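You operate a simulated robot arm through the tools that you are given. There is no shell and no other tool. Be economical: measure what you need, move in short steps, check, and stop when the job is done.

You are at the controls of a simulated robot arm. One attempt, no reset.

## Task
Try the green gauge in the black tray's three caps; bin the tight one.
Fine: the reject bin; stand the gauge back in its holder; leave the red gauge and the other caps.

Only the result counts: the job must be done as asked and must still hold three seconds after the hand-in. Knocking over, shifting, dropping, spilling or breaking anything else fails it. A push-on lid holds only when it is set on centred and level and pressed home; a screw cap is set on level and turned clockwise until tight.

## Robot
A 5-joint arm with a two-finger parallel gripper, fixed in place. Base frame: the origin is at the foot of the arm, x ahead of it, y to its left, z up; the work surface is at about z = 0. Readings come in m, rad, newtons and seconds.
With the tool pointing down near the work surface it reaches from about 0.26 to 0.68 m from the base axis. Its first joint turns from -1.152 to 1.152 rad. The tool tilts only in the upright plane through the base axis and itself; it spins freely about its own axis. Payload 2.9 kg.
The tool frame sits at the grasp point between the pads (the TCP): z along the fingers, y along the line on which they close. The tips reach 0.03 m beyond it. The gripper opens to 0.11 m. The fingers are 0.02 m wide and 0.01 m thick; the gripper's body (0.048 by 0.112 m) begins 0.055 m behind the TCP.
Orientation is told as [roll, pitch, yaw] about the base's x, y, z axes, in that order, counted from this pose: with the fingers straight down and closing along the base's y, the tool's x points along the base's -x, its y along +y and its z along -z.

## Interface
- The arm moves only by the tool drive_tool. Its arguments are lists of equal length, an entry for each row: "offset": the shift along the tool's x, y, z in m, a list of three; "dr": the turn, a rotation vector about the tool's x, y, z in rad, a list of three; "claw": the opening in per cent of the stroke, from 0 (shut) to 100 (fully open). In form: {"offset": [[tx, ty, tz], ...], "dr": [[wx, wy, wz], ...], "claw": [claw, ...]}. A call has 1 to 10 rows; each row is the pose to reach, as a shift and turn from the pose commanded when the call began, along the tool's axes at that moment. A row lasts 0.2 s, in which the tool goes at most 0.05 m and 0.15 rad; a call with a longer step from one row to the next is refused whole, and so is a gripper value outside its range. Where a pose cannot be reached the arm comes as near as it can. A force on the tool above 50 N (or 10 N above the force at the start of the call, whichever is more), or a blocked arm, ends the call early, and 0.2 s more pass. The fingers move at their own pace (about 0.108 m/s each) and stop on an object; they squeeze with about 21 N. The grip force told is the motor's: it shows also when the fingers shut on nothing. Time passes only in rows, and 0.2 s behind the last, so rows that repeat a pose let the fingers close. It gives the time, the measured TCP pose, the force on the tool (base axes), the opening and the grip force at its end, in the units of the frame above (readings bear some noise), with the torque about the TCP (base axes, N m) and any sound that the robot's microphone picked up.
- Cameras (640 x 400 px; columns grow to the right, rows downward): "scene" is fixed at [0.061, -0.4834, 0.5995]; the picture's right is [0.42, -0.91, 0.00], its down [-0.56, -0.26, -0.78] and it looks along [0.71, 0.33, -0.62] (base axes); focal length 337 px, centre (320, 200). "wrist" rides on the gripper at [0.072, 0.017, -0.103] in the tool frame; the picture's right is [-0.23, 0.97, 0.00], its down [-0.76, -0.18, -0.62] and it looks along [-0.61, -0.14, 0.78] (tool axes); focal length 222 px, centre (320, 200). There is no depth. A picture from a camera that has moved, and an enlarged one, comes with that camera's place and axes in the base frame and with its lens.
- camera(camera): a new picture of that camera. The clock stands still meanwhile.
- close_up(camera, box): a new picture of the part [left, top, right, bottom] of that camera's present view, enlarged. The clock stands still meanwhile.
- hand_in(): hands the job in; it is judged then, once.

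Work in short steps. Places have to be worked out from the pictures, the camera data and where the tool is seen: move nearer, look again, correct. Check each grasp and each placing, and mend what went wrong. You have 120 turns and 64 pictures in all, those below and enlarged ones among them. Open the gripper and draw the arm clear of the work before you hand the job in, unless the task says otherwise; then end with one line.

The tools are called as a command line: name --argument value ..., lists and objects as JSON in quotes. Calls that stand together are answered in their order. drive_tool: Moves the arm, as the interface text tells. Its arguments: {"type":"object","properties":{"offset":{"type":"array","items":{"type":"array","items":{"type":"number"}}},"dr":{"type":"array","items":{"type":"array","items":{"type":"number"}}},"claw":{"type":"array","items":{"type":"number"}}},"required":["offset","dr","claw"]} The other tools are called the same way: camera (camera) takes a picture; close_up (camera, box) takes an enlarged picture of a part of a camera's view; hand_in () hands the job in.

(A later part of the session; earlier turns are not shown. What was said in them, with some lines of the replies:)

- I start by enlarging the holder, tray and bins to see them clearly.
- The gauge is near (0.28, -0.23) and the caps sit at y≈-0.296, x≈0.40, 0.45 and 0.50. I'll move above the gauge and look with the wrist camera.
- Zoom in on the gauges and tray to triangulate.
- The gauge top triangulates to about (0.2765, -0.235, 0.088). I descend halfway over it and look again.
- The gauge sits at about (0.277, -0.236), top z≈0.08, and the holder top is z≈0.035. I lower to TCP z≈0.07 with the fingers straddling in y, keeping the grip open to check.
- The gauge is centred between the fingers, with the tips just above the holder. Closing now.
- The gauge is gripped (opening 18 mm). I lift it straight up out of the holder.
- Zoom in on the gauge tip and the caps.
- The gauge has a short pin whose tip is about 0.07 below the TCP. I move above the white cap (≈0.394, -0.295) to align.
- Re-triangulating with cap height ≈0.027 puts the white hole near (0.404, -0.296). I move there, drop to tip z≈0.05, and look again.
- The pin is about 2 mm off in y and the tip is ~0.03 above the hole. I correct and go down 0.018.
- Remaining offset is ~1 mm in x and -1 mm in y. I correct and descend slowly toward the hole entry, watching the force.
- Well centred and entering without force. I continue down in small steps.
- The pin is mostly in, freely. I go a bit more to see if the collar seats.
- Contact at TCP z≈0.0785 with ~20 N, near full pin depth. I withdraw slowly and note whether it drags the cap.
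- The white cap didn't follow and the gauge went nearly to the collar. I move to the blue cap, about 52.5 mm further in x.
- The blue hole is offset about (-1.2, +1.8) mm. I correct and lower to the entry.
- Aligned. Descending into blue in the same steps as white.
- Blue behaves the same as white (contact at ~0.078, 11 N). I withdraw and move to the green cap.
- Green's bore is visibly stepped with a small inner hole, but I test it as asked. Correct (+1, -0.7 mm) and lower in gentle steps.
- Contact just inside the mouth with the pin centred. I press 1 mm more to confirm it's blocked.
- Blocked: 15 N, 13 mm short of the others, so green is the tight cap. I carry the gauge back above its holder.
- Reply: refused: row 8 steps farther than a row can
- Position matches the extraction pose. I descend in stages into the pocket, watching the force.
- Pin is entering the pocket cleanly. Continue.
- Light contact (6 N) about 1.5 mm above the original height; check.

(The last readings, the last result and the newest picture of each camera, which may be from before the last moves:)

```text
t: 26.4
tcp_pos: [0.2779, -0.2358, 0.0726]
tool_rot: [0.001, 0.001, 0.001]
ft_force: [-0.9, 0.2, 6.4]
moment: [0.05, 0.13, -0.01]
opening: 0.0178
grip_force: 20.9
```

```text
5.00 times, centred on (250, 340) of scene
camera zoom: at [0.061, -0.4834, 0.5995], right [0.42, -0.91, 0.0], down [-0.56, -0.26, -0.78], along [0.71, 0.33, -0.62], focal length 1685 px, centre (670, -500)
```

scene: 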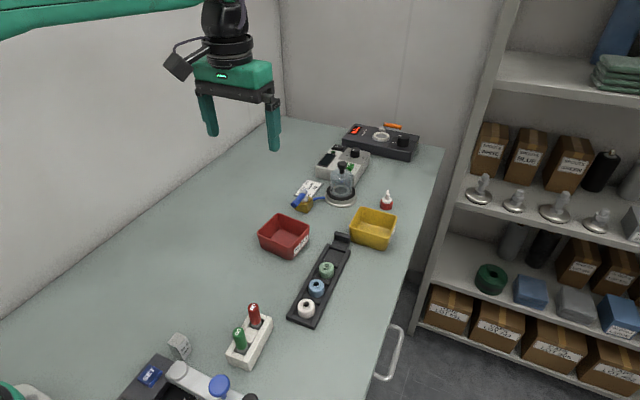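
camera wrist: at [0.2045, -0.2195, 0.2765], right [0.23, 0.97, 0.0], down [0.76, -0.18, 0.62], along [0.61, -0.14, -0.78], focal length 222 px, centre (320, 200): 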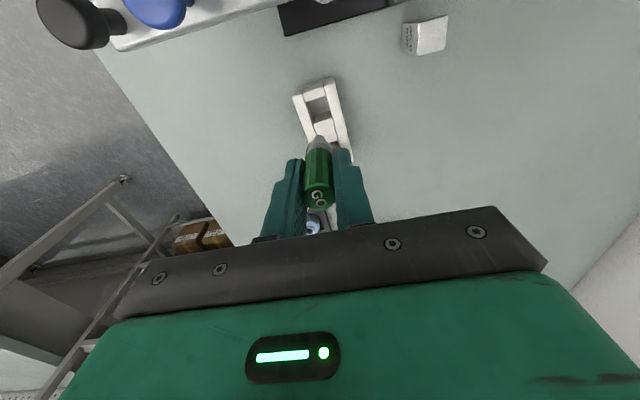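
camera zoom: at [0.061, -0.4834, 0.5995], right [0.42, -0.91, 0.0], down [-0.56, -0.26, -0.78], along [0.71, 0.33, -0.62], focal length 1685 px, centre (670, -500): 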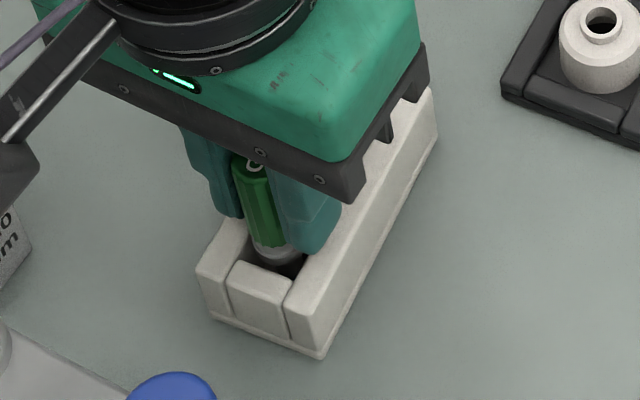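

Side force suggests the collar rubs the +x block. I raise 3 mm, shift 1.5 mm toward -x and lower again.

drive_tool --offset '[[0, 0, -0.003], [0.0015, 0, -0.003], [0.0015, 0, -0.001], [0.0015, 0, 0.0], [0.0015, 0, 0.001]]' --dr '[[0, 0, 0], [0, 0, 0], [0, 0, 0], [0, 0, 0], [0, 0, 0]]' --claw '[0, 0, 0, 0, 0]'

```text
t: 27.6
tcp_pos: [0.2764, -0.2354, 0.0714]
tool_rot: [-0.003, -0.001, 0.002]
ft_force: [-3.7, 4.8, 18.7]
moment: [0.26, 0.26, 0.0]
opening: 0.0182
grip_force: 21.0
```

Contact repeats at the same height (~0.0725), so that is the pocket floor. I relieve the load and open the fingers.

drive_tool --offset '[[0, 0, -0.001], [-0.0005, 0, -0.0017], [-0.0005, 0, -0.0017], [-0.0005, 0, -0.0017], [-0.0005, 0, -0.0017]]' --dr '[[0, 0, 0], [0, 0, 0], [0, 0, 0], [0, 0, 0], [0, 0, 0]]' --claw '[0, 0, 22, 40, 50]'

close_up --camera "wrist" --box '[220, 80, 440, 220]'

close_up --camera "scene" --box '[200, 300, 300, 380]'

```text
t: 28.8
tcp_pos: [0.2776, -0.2365, 0.072]
tool_rot: [0.001, -0.001, 0.001]
ft_force: [0.4, -0.5, 0.4]
moment: [0.04, 0.01, 0.0]
opening: 0.055
grip_force: 0.1
```

```text
2.86 times, centred on (330, 150) of wrist
camera zoom: at [0.2038, -0.2199, 0.1768], right [0.23, 0.97, 0.0], down [0.76, -0.18, 0.62], along [0.61, -0.14, -0.78], focal length 635 px, centre (291, 343)
```

zoom: 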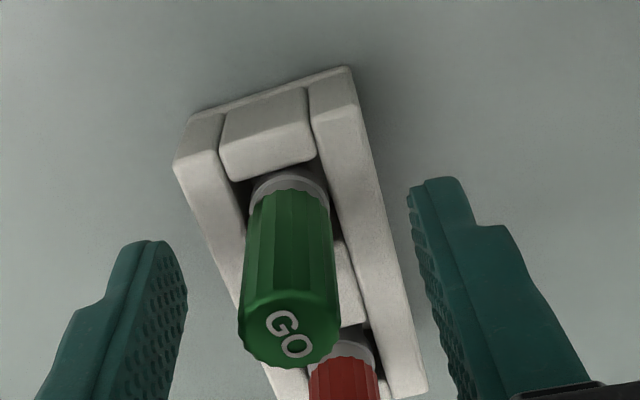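

```text
5.00 times, centred on (250, 340) of scene
camera zoom: at [0.061, -0.4834, 0.5995], right [0.42, -0.91, 0.0], down [-0.56, -0.26, -0.78], along [0.71, 0.33, -0.62], focal length 1685 px, centre (670, -500)
```

zoom: 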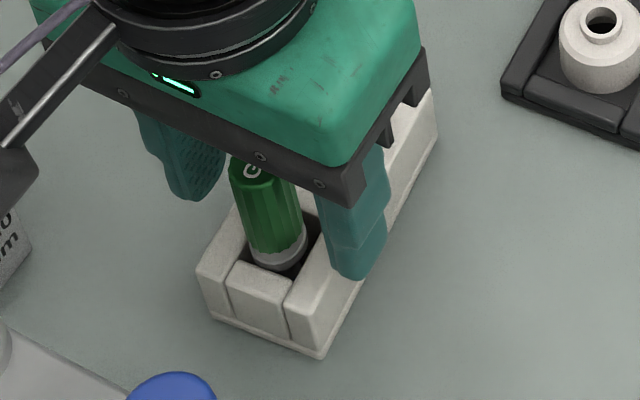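

The gauge stands in its pocket again. I rise clear and move above the green cap (≈0.510, -0.295).

drive_tool --offset '[[0, 0, -0.02], [0, 0, -0.06], [0, 0, -0.1], [-0.045, -0.011, -0.1], [-0.09, -0.022, -0.1], [-0.135, -0.033, -0.1], [-0.18, -0.045, -0.1], [-0.2324, -0.057, -0.1]]' --dr '[[0, 0, 0], [0, 0, 0], [0, 0, 0], [0, 0, 0], [0, 0, 0], [0, 0, 0], [0, 0, 0], [0, 0, 0]]' --claw '[50, 50, 50, 50, 50, 50, 50, 50]'

```text
refused: row 8 steps farther than a row can; nothing moved
```

drive_tool --offset '[[0, 0, -0.02], [0, 0, -0.06], [0, 0, -0.1], [-0.045, -0.011, -0.1], [-0.09, -0.022, -0.1], [-0.135, -0.033, -0.1], [-0.18, -0.045, -0.1], [-0.21, -0.052, -0.1], [-0.2324, -0.058, -0.07], [-0.2324, -0.058, -0.05]]' --dr '[[0, 0, 0], [0, 0, 0], [0, 0, 0], [0, 0, 0], [0, 0, 0], [0, 0, 0], [0, 0, 0], [0, 0, 0], [0, 0, 0], [0, 0, 0]]' --claw '[50, 50, 50, 50, 50, 50, 50, 50, 52, 54]'

camera --camera "scene"

close_up --camera "wrist" --box '[220, 60, 440, 220]'

```text
t: 31.0
tcp_pos: [0.5107, -0.2966, 0.1229]
tool_rot: [0.0, 0.001, 0.002]
ft_force: [-0.5, 0.0, -0.5]
moment: [-0.01, -0.02, -0.01]
opening: 0.0594
grip_force: 0.1
```

```text
19 pictures are left
```

scene: 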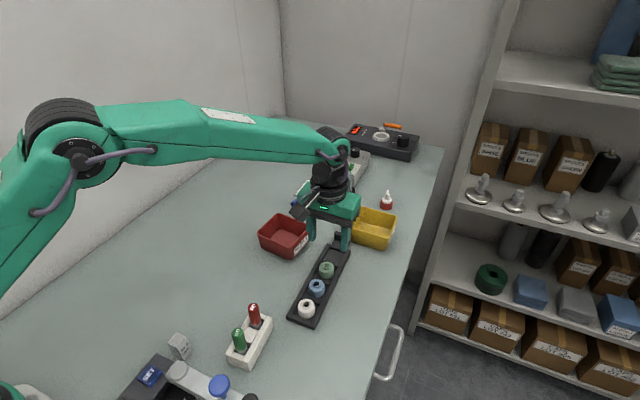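

```text
2.50 times, centred on (330, 140) of wrist
camera zoom: at [0.4374, -0.2791, 0.2266], right [0.23, 0.97, 0.0], down [0.76, -0.18, 0.62], along [0.61, -0.14, -0.78], focal length 555 px, centre (295, 350)
```

zoom: 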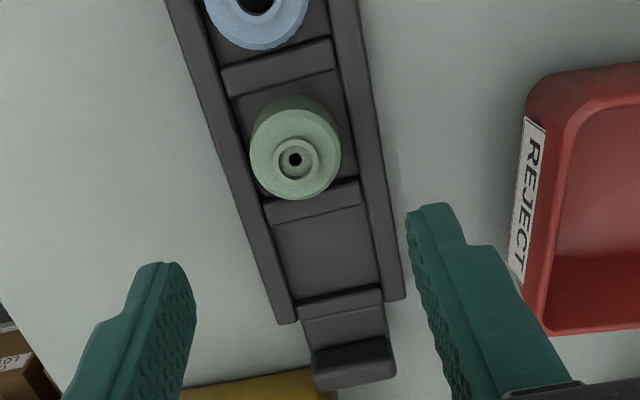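

Now I descend straddling the cap in y, to tips ≈0.02 first.

drive_tool --offset '[[0, 0, 0.04], [0, 0, 0.06], [0, 0, 0.072], [0, 0, 0.072]]' --dr '[[0, 0, 0], [0, 0, 0], [0, 0, 0], [0, 0, 0]]' --claw '[54, 54, 54, 54]'

close_up --camera "scene" --box '[285, 220, 375, 290]'

close_up --camera "wrist" --box '[220, 80, 440, 220]'

```text
t: 32.0
tcp_pos: [0.5085, -0.2933, 0.051]
tool_rot: [0.0, 0.0, 0.002]
ft_force: [0.3, 0.3, -0.2]
moment: [0.05, -0.01, -0.02]
opening: 0.0592
grip_force: 0.0
```

```text
5.71 times, centred on (330, 255) of scene
camera zoom: at [0.061, -0.4834, 0.5995], right [0.42, -0.91, 0.0], down [-0.56, -0.26, -0.78], along [0.71, 0.33, -0.62], focal length 1926 px, centre (263, -114)
```

zoom: 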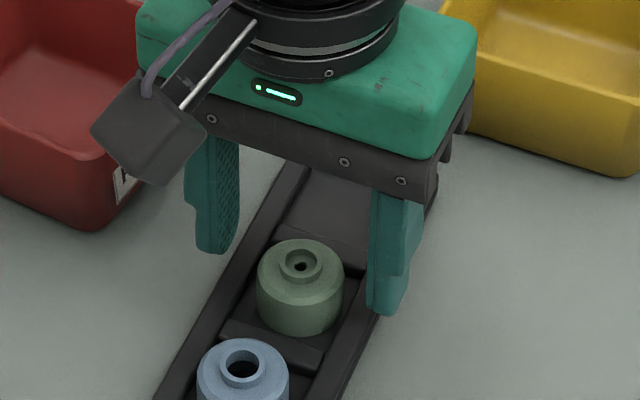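

```text
2.86 times, centred on (330, 150) of wrist
camera zoom: at [0.4363, -0.2776, 0.1552], right [0.23, 0.97, 0.0], down [0.76, -0.18, 0.62], along [0.61, -0.14, -0.78], focal length 635 px, centre (291, 343)
```

zoom: 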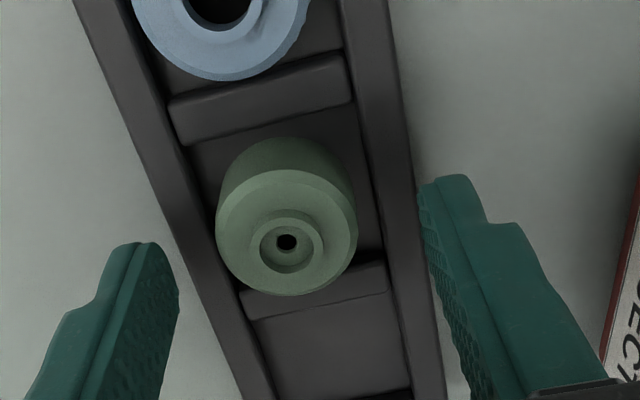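

Fingers straddle the cap. I lower 6 mm more (tips ≈0.0145, above the rails) and close.

drive_tool --offset '[[0, 0, 0.0058], [0, 0, 0.0058], [0, 0, 0.0058], [0, 0, 0.0058], [0, 0, 0.0058]]' --dr '[[0, 0, 0], [0, 0, 0], [0, 0, 0], [0, 0, 0], [0, 0, 0]]' --claw '[54, 40, 25, 25, 25]'

close_up --camera "scene" --box '[285, 220, 375, 290]'

close_up --camera "wrist" --box '[220, 80, 440, 220]'

```text
t: 33.2
tcp_pos: [0.5109, -0.2941, 0.0456]
tool_rot: [0.001, 0.002, -0.001]
ft_force: [0.0, -0.3, 0.4]
moment: [0.0, 0.0, 0.01]
opening: 0.0309
grip_force: 9.6
```

```text
5.71 times, centred on (330, 255) of scene
camera zoom: at [0.061, -0.4834, 0.5995], right [0.42, -0.91, 0.0], down [-0.56, -0.26, -0.78], along [0.71, 0.33, -0.62], focal length 1926 px, centre (263, -114)
```

zoom: 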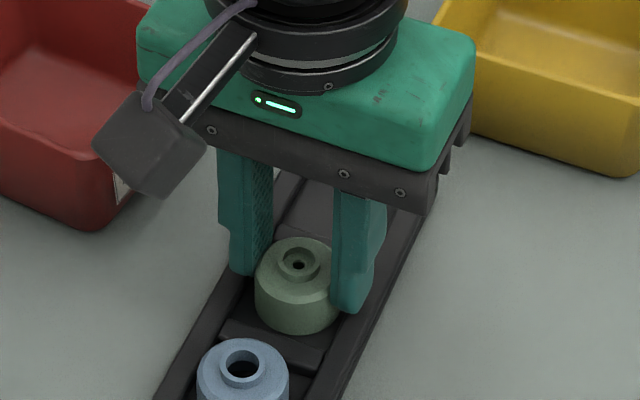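

```text
2.86 times, centred on (330, 150) of wrist
camera zoom: at [0.4364, -0.2775, 0.1492], right [0.23, 0.97, 0.0], down [0.76, -0.18, 0.62], along [0.61, -0.14, -0.78], focal length 635 px, centre (291, 343)
```

zoom: 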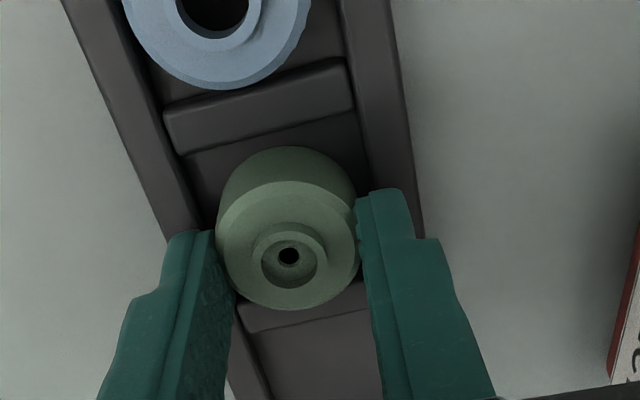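

The cap is gripped at 31 mm. I squeeze fully and lift straight up.

drive_tool --offset '[[0, 0, 0], [0, 0, 0], [0, 0, -0.01], [0, 0, -0.03], [0, 0, -0.06], [0, 0, -0.095], [0, 0, -0.095]]' --dr '[[0, 0, 0], [0, 0, 0], [0, 0, 0], [0, 0, 0], [0, 0, 0], [0, 0, 0], [0, 0, 0]]' --claw '[0, 0, 0, 0, 0, 0, 0]'

camera --camera "wrist"

close_up --camera "scene" --box '[225, 180, 385, 290]'

```text
t: 34.8
tcp_pos: [0.5084, -0.2917, 0.1401]
tool_rot: [0.001, 0.0, 0.0]
ft_force: [0.5, -0.1, -0.7]
moment: [0.0, -0.01, 0.01]
opening: 0.031
grip_force: 10.4
```

```text
13 pictures are left
camera wrist: at [0.4355, -0.2756, 0.2444], right [0.23, 0.97, 0.0], down [0.76, -0.18, 0.62], along [0.61, -0.14, -0.78], focal length 222 px, centre (320, 200)
```

wrist: 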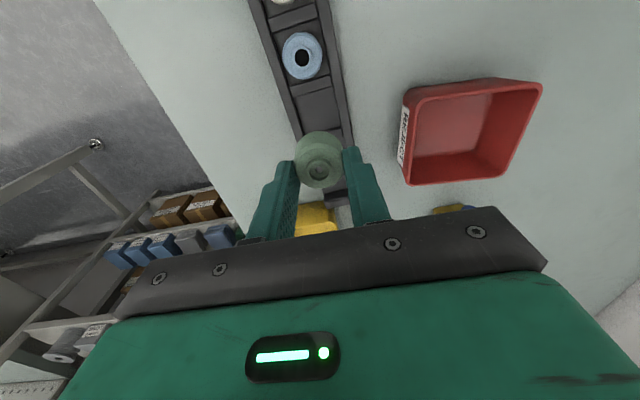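

```text
3.64 times, centred on (305, 235) of scene
camera zoom: at [0.061, -0.4834, 0.5995], right [0.42, -0.91, 0.0], down [-0.56, -0.26, -0.78], along [0.71, 0.33, -0.62], focal length 1225 px, centre (374, 73)
```

zoom: 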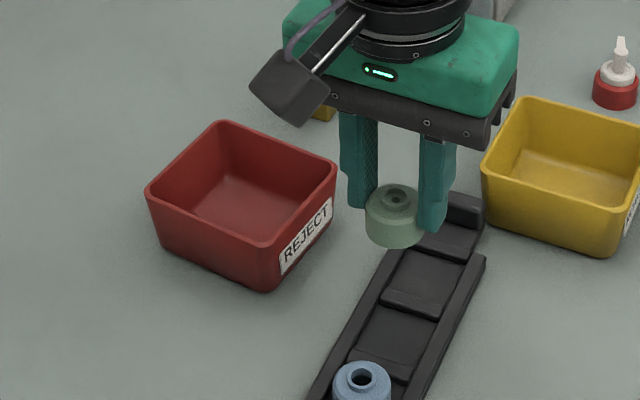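

Cap held. Bin rim centre is about (0.551, -0.160), rim z≈0.045; I move over it at height.

drive_tool --offset '[[-0.012, 0.04, 0], [-0.024, 0.08, 0], [-0.036, 0.115, 0], [-0.042, 0.1347, 0], [-0.042, 0.1347, 0.02], [-0.042, 0.1347, 0.02]]' --dr '[[0, 0, 0], [0, 0, 0], [0, 0, 0], [0, 0, 0], [0, 0, 0], [0, 0, 0]]' --claw '[0, 0, 0, 0, 0, 0]'

camera --camera "wrist"

close_up --camera "scene" --box '[225, 180, 385, 290]'

```text
t: 36.2
tcp_pos: [0.5502, -0.1591, 0.1199]
tool_rot: [0.0, 0.0, -0.001]
ft_force: [0.4, -0.6, -0.4]
moment: [-0.01, -0.03, 0.0]
opening: 0.031
grip_force: 10.4
```

```text
11 pictures are left
camera wrist: at [0.478, -0.1415, 0.2242], right [0.23, 0.97, 0.0], down [0.76, -0.18, 0.62], along [0.61, -0.14, -0.78], focal length 222 px, centre (320, 200)
```

wrist: 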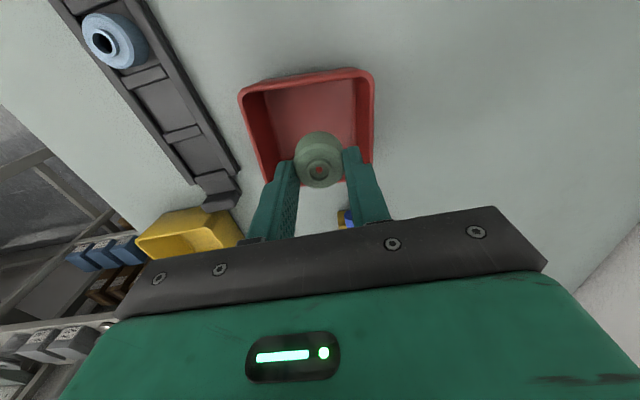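

```text
3.64 times, centred on (305, 235) of scene
camera zoom: at [0.061, -0.4834, 0.5995], right [0.42, -0.91, 0.0], down [-0.56, -0.26, -0.78], along [0.71, 0.33, -0.62], focal length 1225 px, centre (374, 73)
```

zoom: 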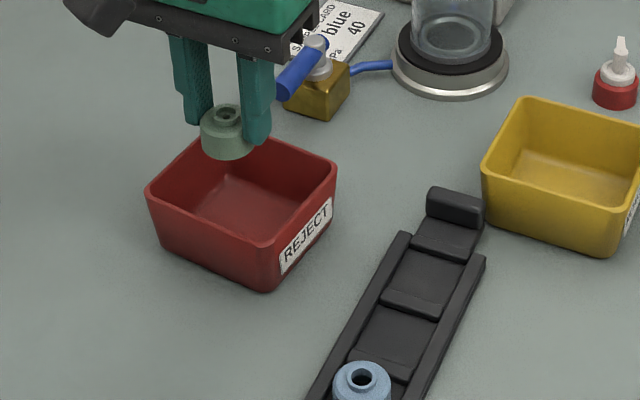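

Aligned over the bin; small shift of -4 mm in y, then lower the cap inside.

drive_tool --offset '[[0, -0.004, 0.01], [0, -0.004, 0.03], [0, -0.004, 0.05], [0, -0.004, 0.062], [0, -0.004, 0.062]]' --dr '[[0, 0, 0], [0, 0, 0], [0, 0, 0], [0, 0, 0], [0, 0, 0]]' --claw '[0, 0, 0, 0, 0]'

close_up --camera "wrist" --box '[220, 60, 440, 220]'

close_up --camera "scene" --box '[225, 180, 385, 290]'

```text
t: 37.4
tcp_pos: [0.5514, -0.1625, 0.0574]
tool_rot: [-0.001, 0.0, -0.001]
ft_force: [0.1, 0.2, 0.2]
moment: [-0.01, 0.0, 0.0]
opening: 0.0306
grip_force: 10.4
```

```text
2.50 times, centred on (330, 140) of wrist
camera zoom: at [0.4777, -0.1466, 0.1619], right [0.23, 0.97, 0.0], down [0.76, -0.18, 0.62], along [0.61, -0.14, -0.78], focal length 555 px, centre (295, 350)
```

zoom: 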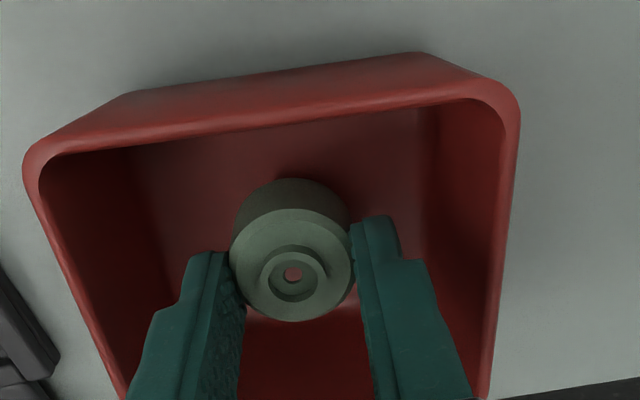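

```text
3.64 times, centred on (305, 235) of scene
camera zoom: at [0.061, -0.4834, 0.5995], right [0.42, -0.91, 0.0], down [-0.56, -0.26, -0.78], along [0.71, 0.33, -0.62], focal length 1225 px, centre (374, 73)
```

zoom: 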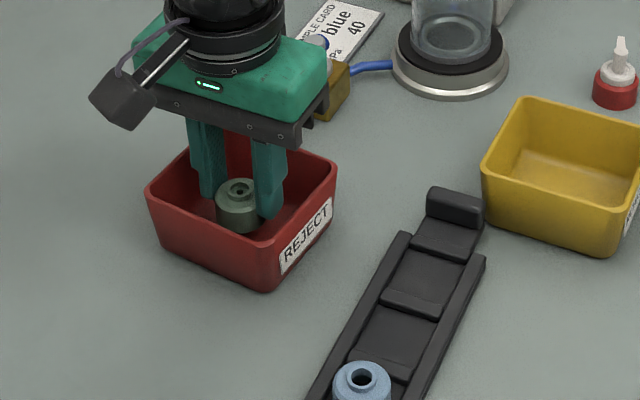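

The cap is well inside the bin. I lower gently to near the floor and release.

drive_tool --offset '[[0, 0, 0.003], [0, 0, 0.006], [0, 0, 0.007], [0, 0, 0.007]]' --dr '[[0, 0, 0], [0, 0, 0], [0, 0, 0], [0, 0, 0]]' --claw '[0, 0, 0, 0]'

```text
t: 38.4
tcp_pos: [0.5513, -0.1635, 0.0499]
tool_rot: [-0.001, 0.0, 0.0]
ft_force: [0.3, -0.1, -0.3]
moment: [0.04, 0.02, 0.0]
opening: 0.0307
grip_force: 10.0
```

drive_tool --offset '[[0, 0, 0.001], [0, 0, 0.002], [0, 0, 0.002], [0, 0, 0.002], [0, 0, 0.002], [0, 0, -0.02], [0, 0, -0.06], [0, 0, -0.1], [0, 0, -0.13]]' --dr '[[0, 0, 0], [0, 0, 0], [0, 0, 0], [0, 0, 0], [0, 0, 0], [0, 0, 0], [0, 0, 0], [0, 0, 0], [0, 0, 0]]' --claw '[0, 0, 36, 44, 44, 44, 44, 44, 44]'

camera --camera "scene"

close_up --camera "wrist" --box '[200, 40, 440, 220]'

```text
t: 40.4
tcp_pos: [0.553, -0.162, 0.1815]
tool_rot: [-0.001, 0.001, -0.001]
ft_force: [0.0, 0.2, -0.4]
moment: [0.0, 0.0, -0.01]
opening: 0.0484
grip_force: 0.1
```

```text
7 pictures are left
```

scene: 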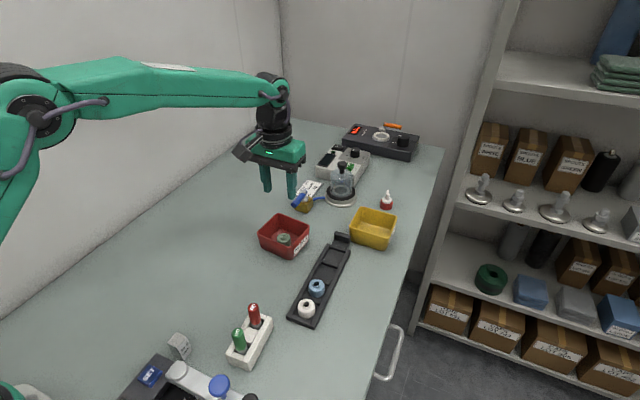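

```text
2.22 times, centred on (320, 130) of wrist
camera zoom: at [0.4791, -0.146, 0.2853], right [0.23, 0.97, 0.0], down [0.76, -0.18, 0.62], along [0.61, -0.14, -0.78], focal length 494 px, centre (320, 356)
```

zoom: 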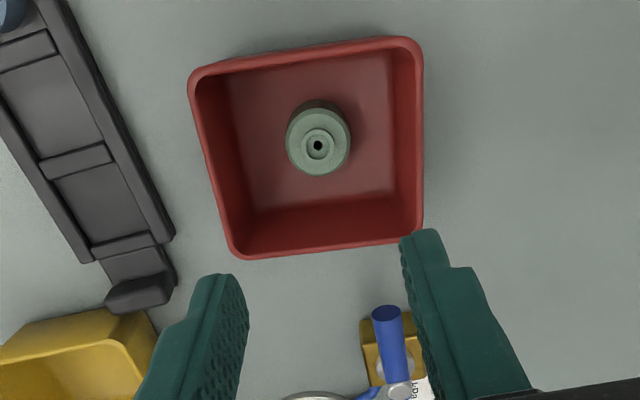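

The cap is in the bin. One last check of the gauges and the remaining caps, while raising the arm a little more.

drive_tool --offset '[[0.02, 0.02, -0.04], [0.04, 0.04, -0.08], [0.04, 0.04, -0.08]]' --dr '[[0, 0, 0], [0, 0, 0], [0, 0, 0]]' --claw '[44, 44, 44]'

close_up --camera "scene" --box '[210, 270, 340, 370]'

```text
t: 41.2
tcp_pos: [0.5109, -0.1219, 0.2594]
tool_rot: [0.0, 0.002, 0.001]
ft_force: [0.1, 0.9, 0.4]
moment: [-0.01, 0.0, -0.02]
opening: 0.0484
grip_force: 0.1
```

```text
4.00 times, centred on (275, 320) of scene
camera zoom: at [0.061, -0.4834, 0.5995], right [0.42, -0.91, 0.0], down [-0.56, -0.26, -0.78], along [0.71, 0.33, -0.62], focal length 1348 px, centre (500, -280)
```

zoom: 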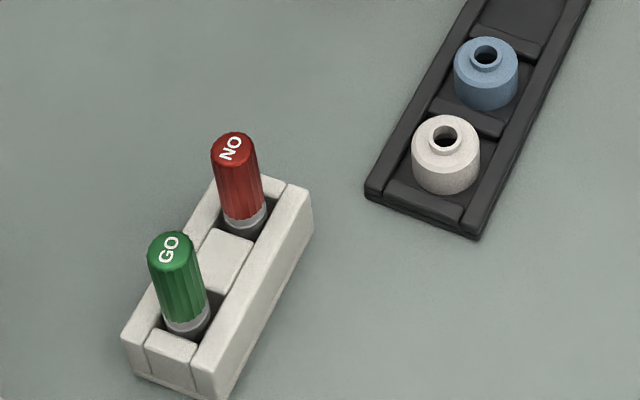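

Gauge stands in its holder, white and blue caps are in place, the red gauge is untouched and the green cap is in the reject bin. Handing in.

hand_in

```text
The job is handed in.
```

I tried the green gauge in all three caps, and the green cap was the tight one, so it is now in the reject bin. The pin went to the same depth in the white and blue caps but stopped about 13 mm short in the green one. The gauge is standing back in its holder, and the red gauge and the other two caps are still in their places; pressing the gauge in nudged the white cap about 1 mm within its pocket.
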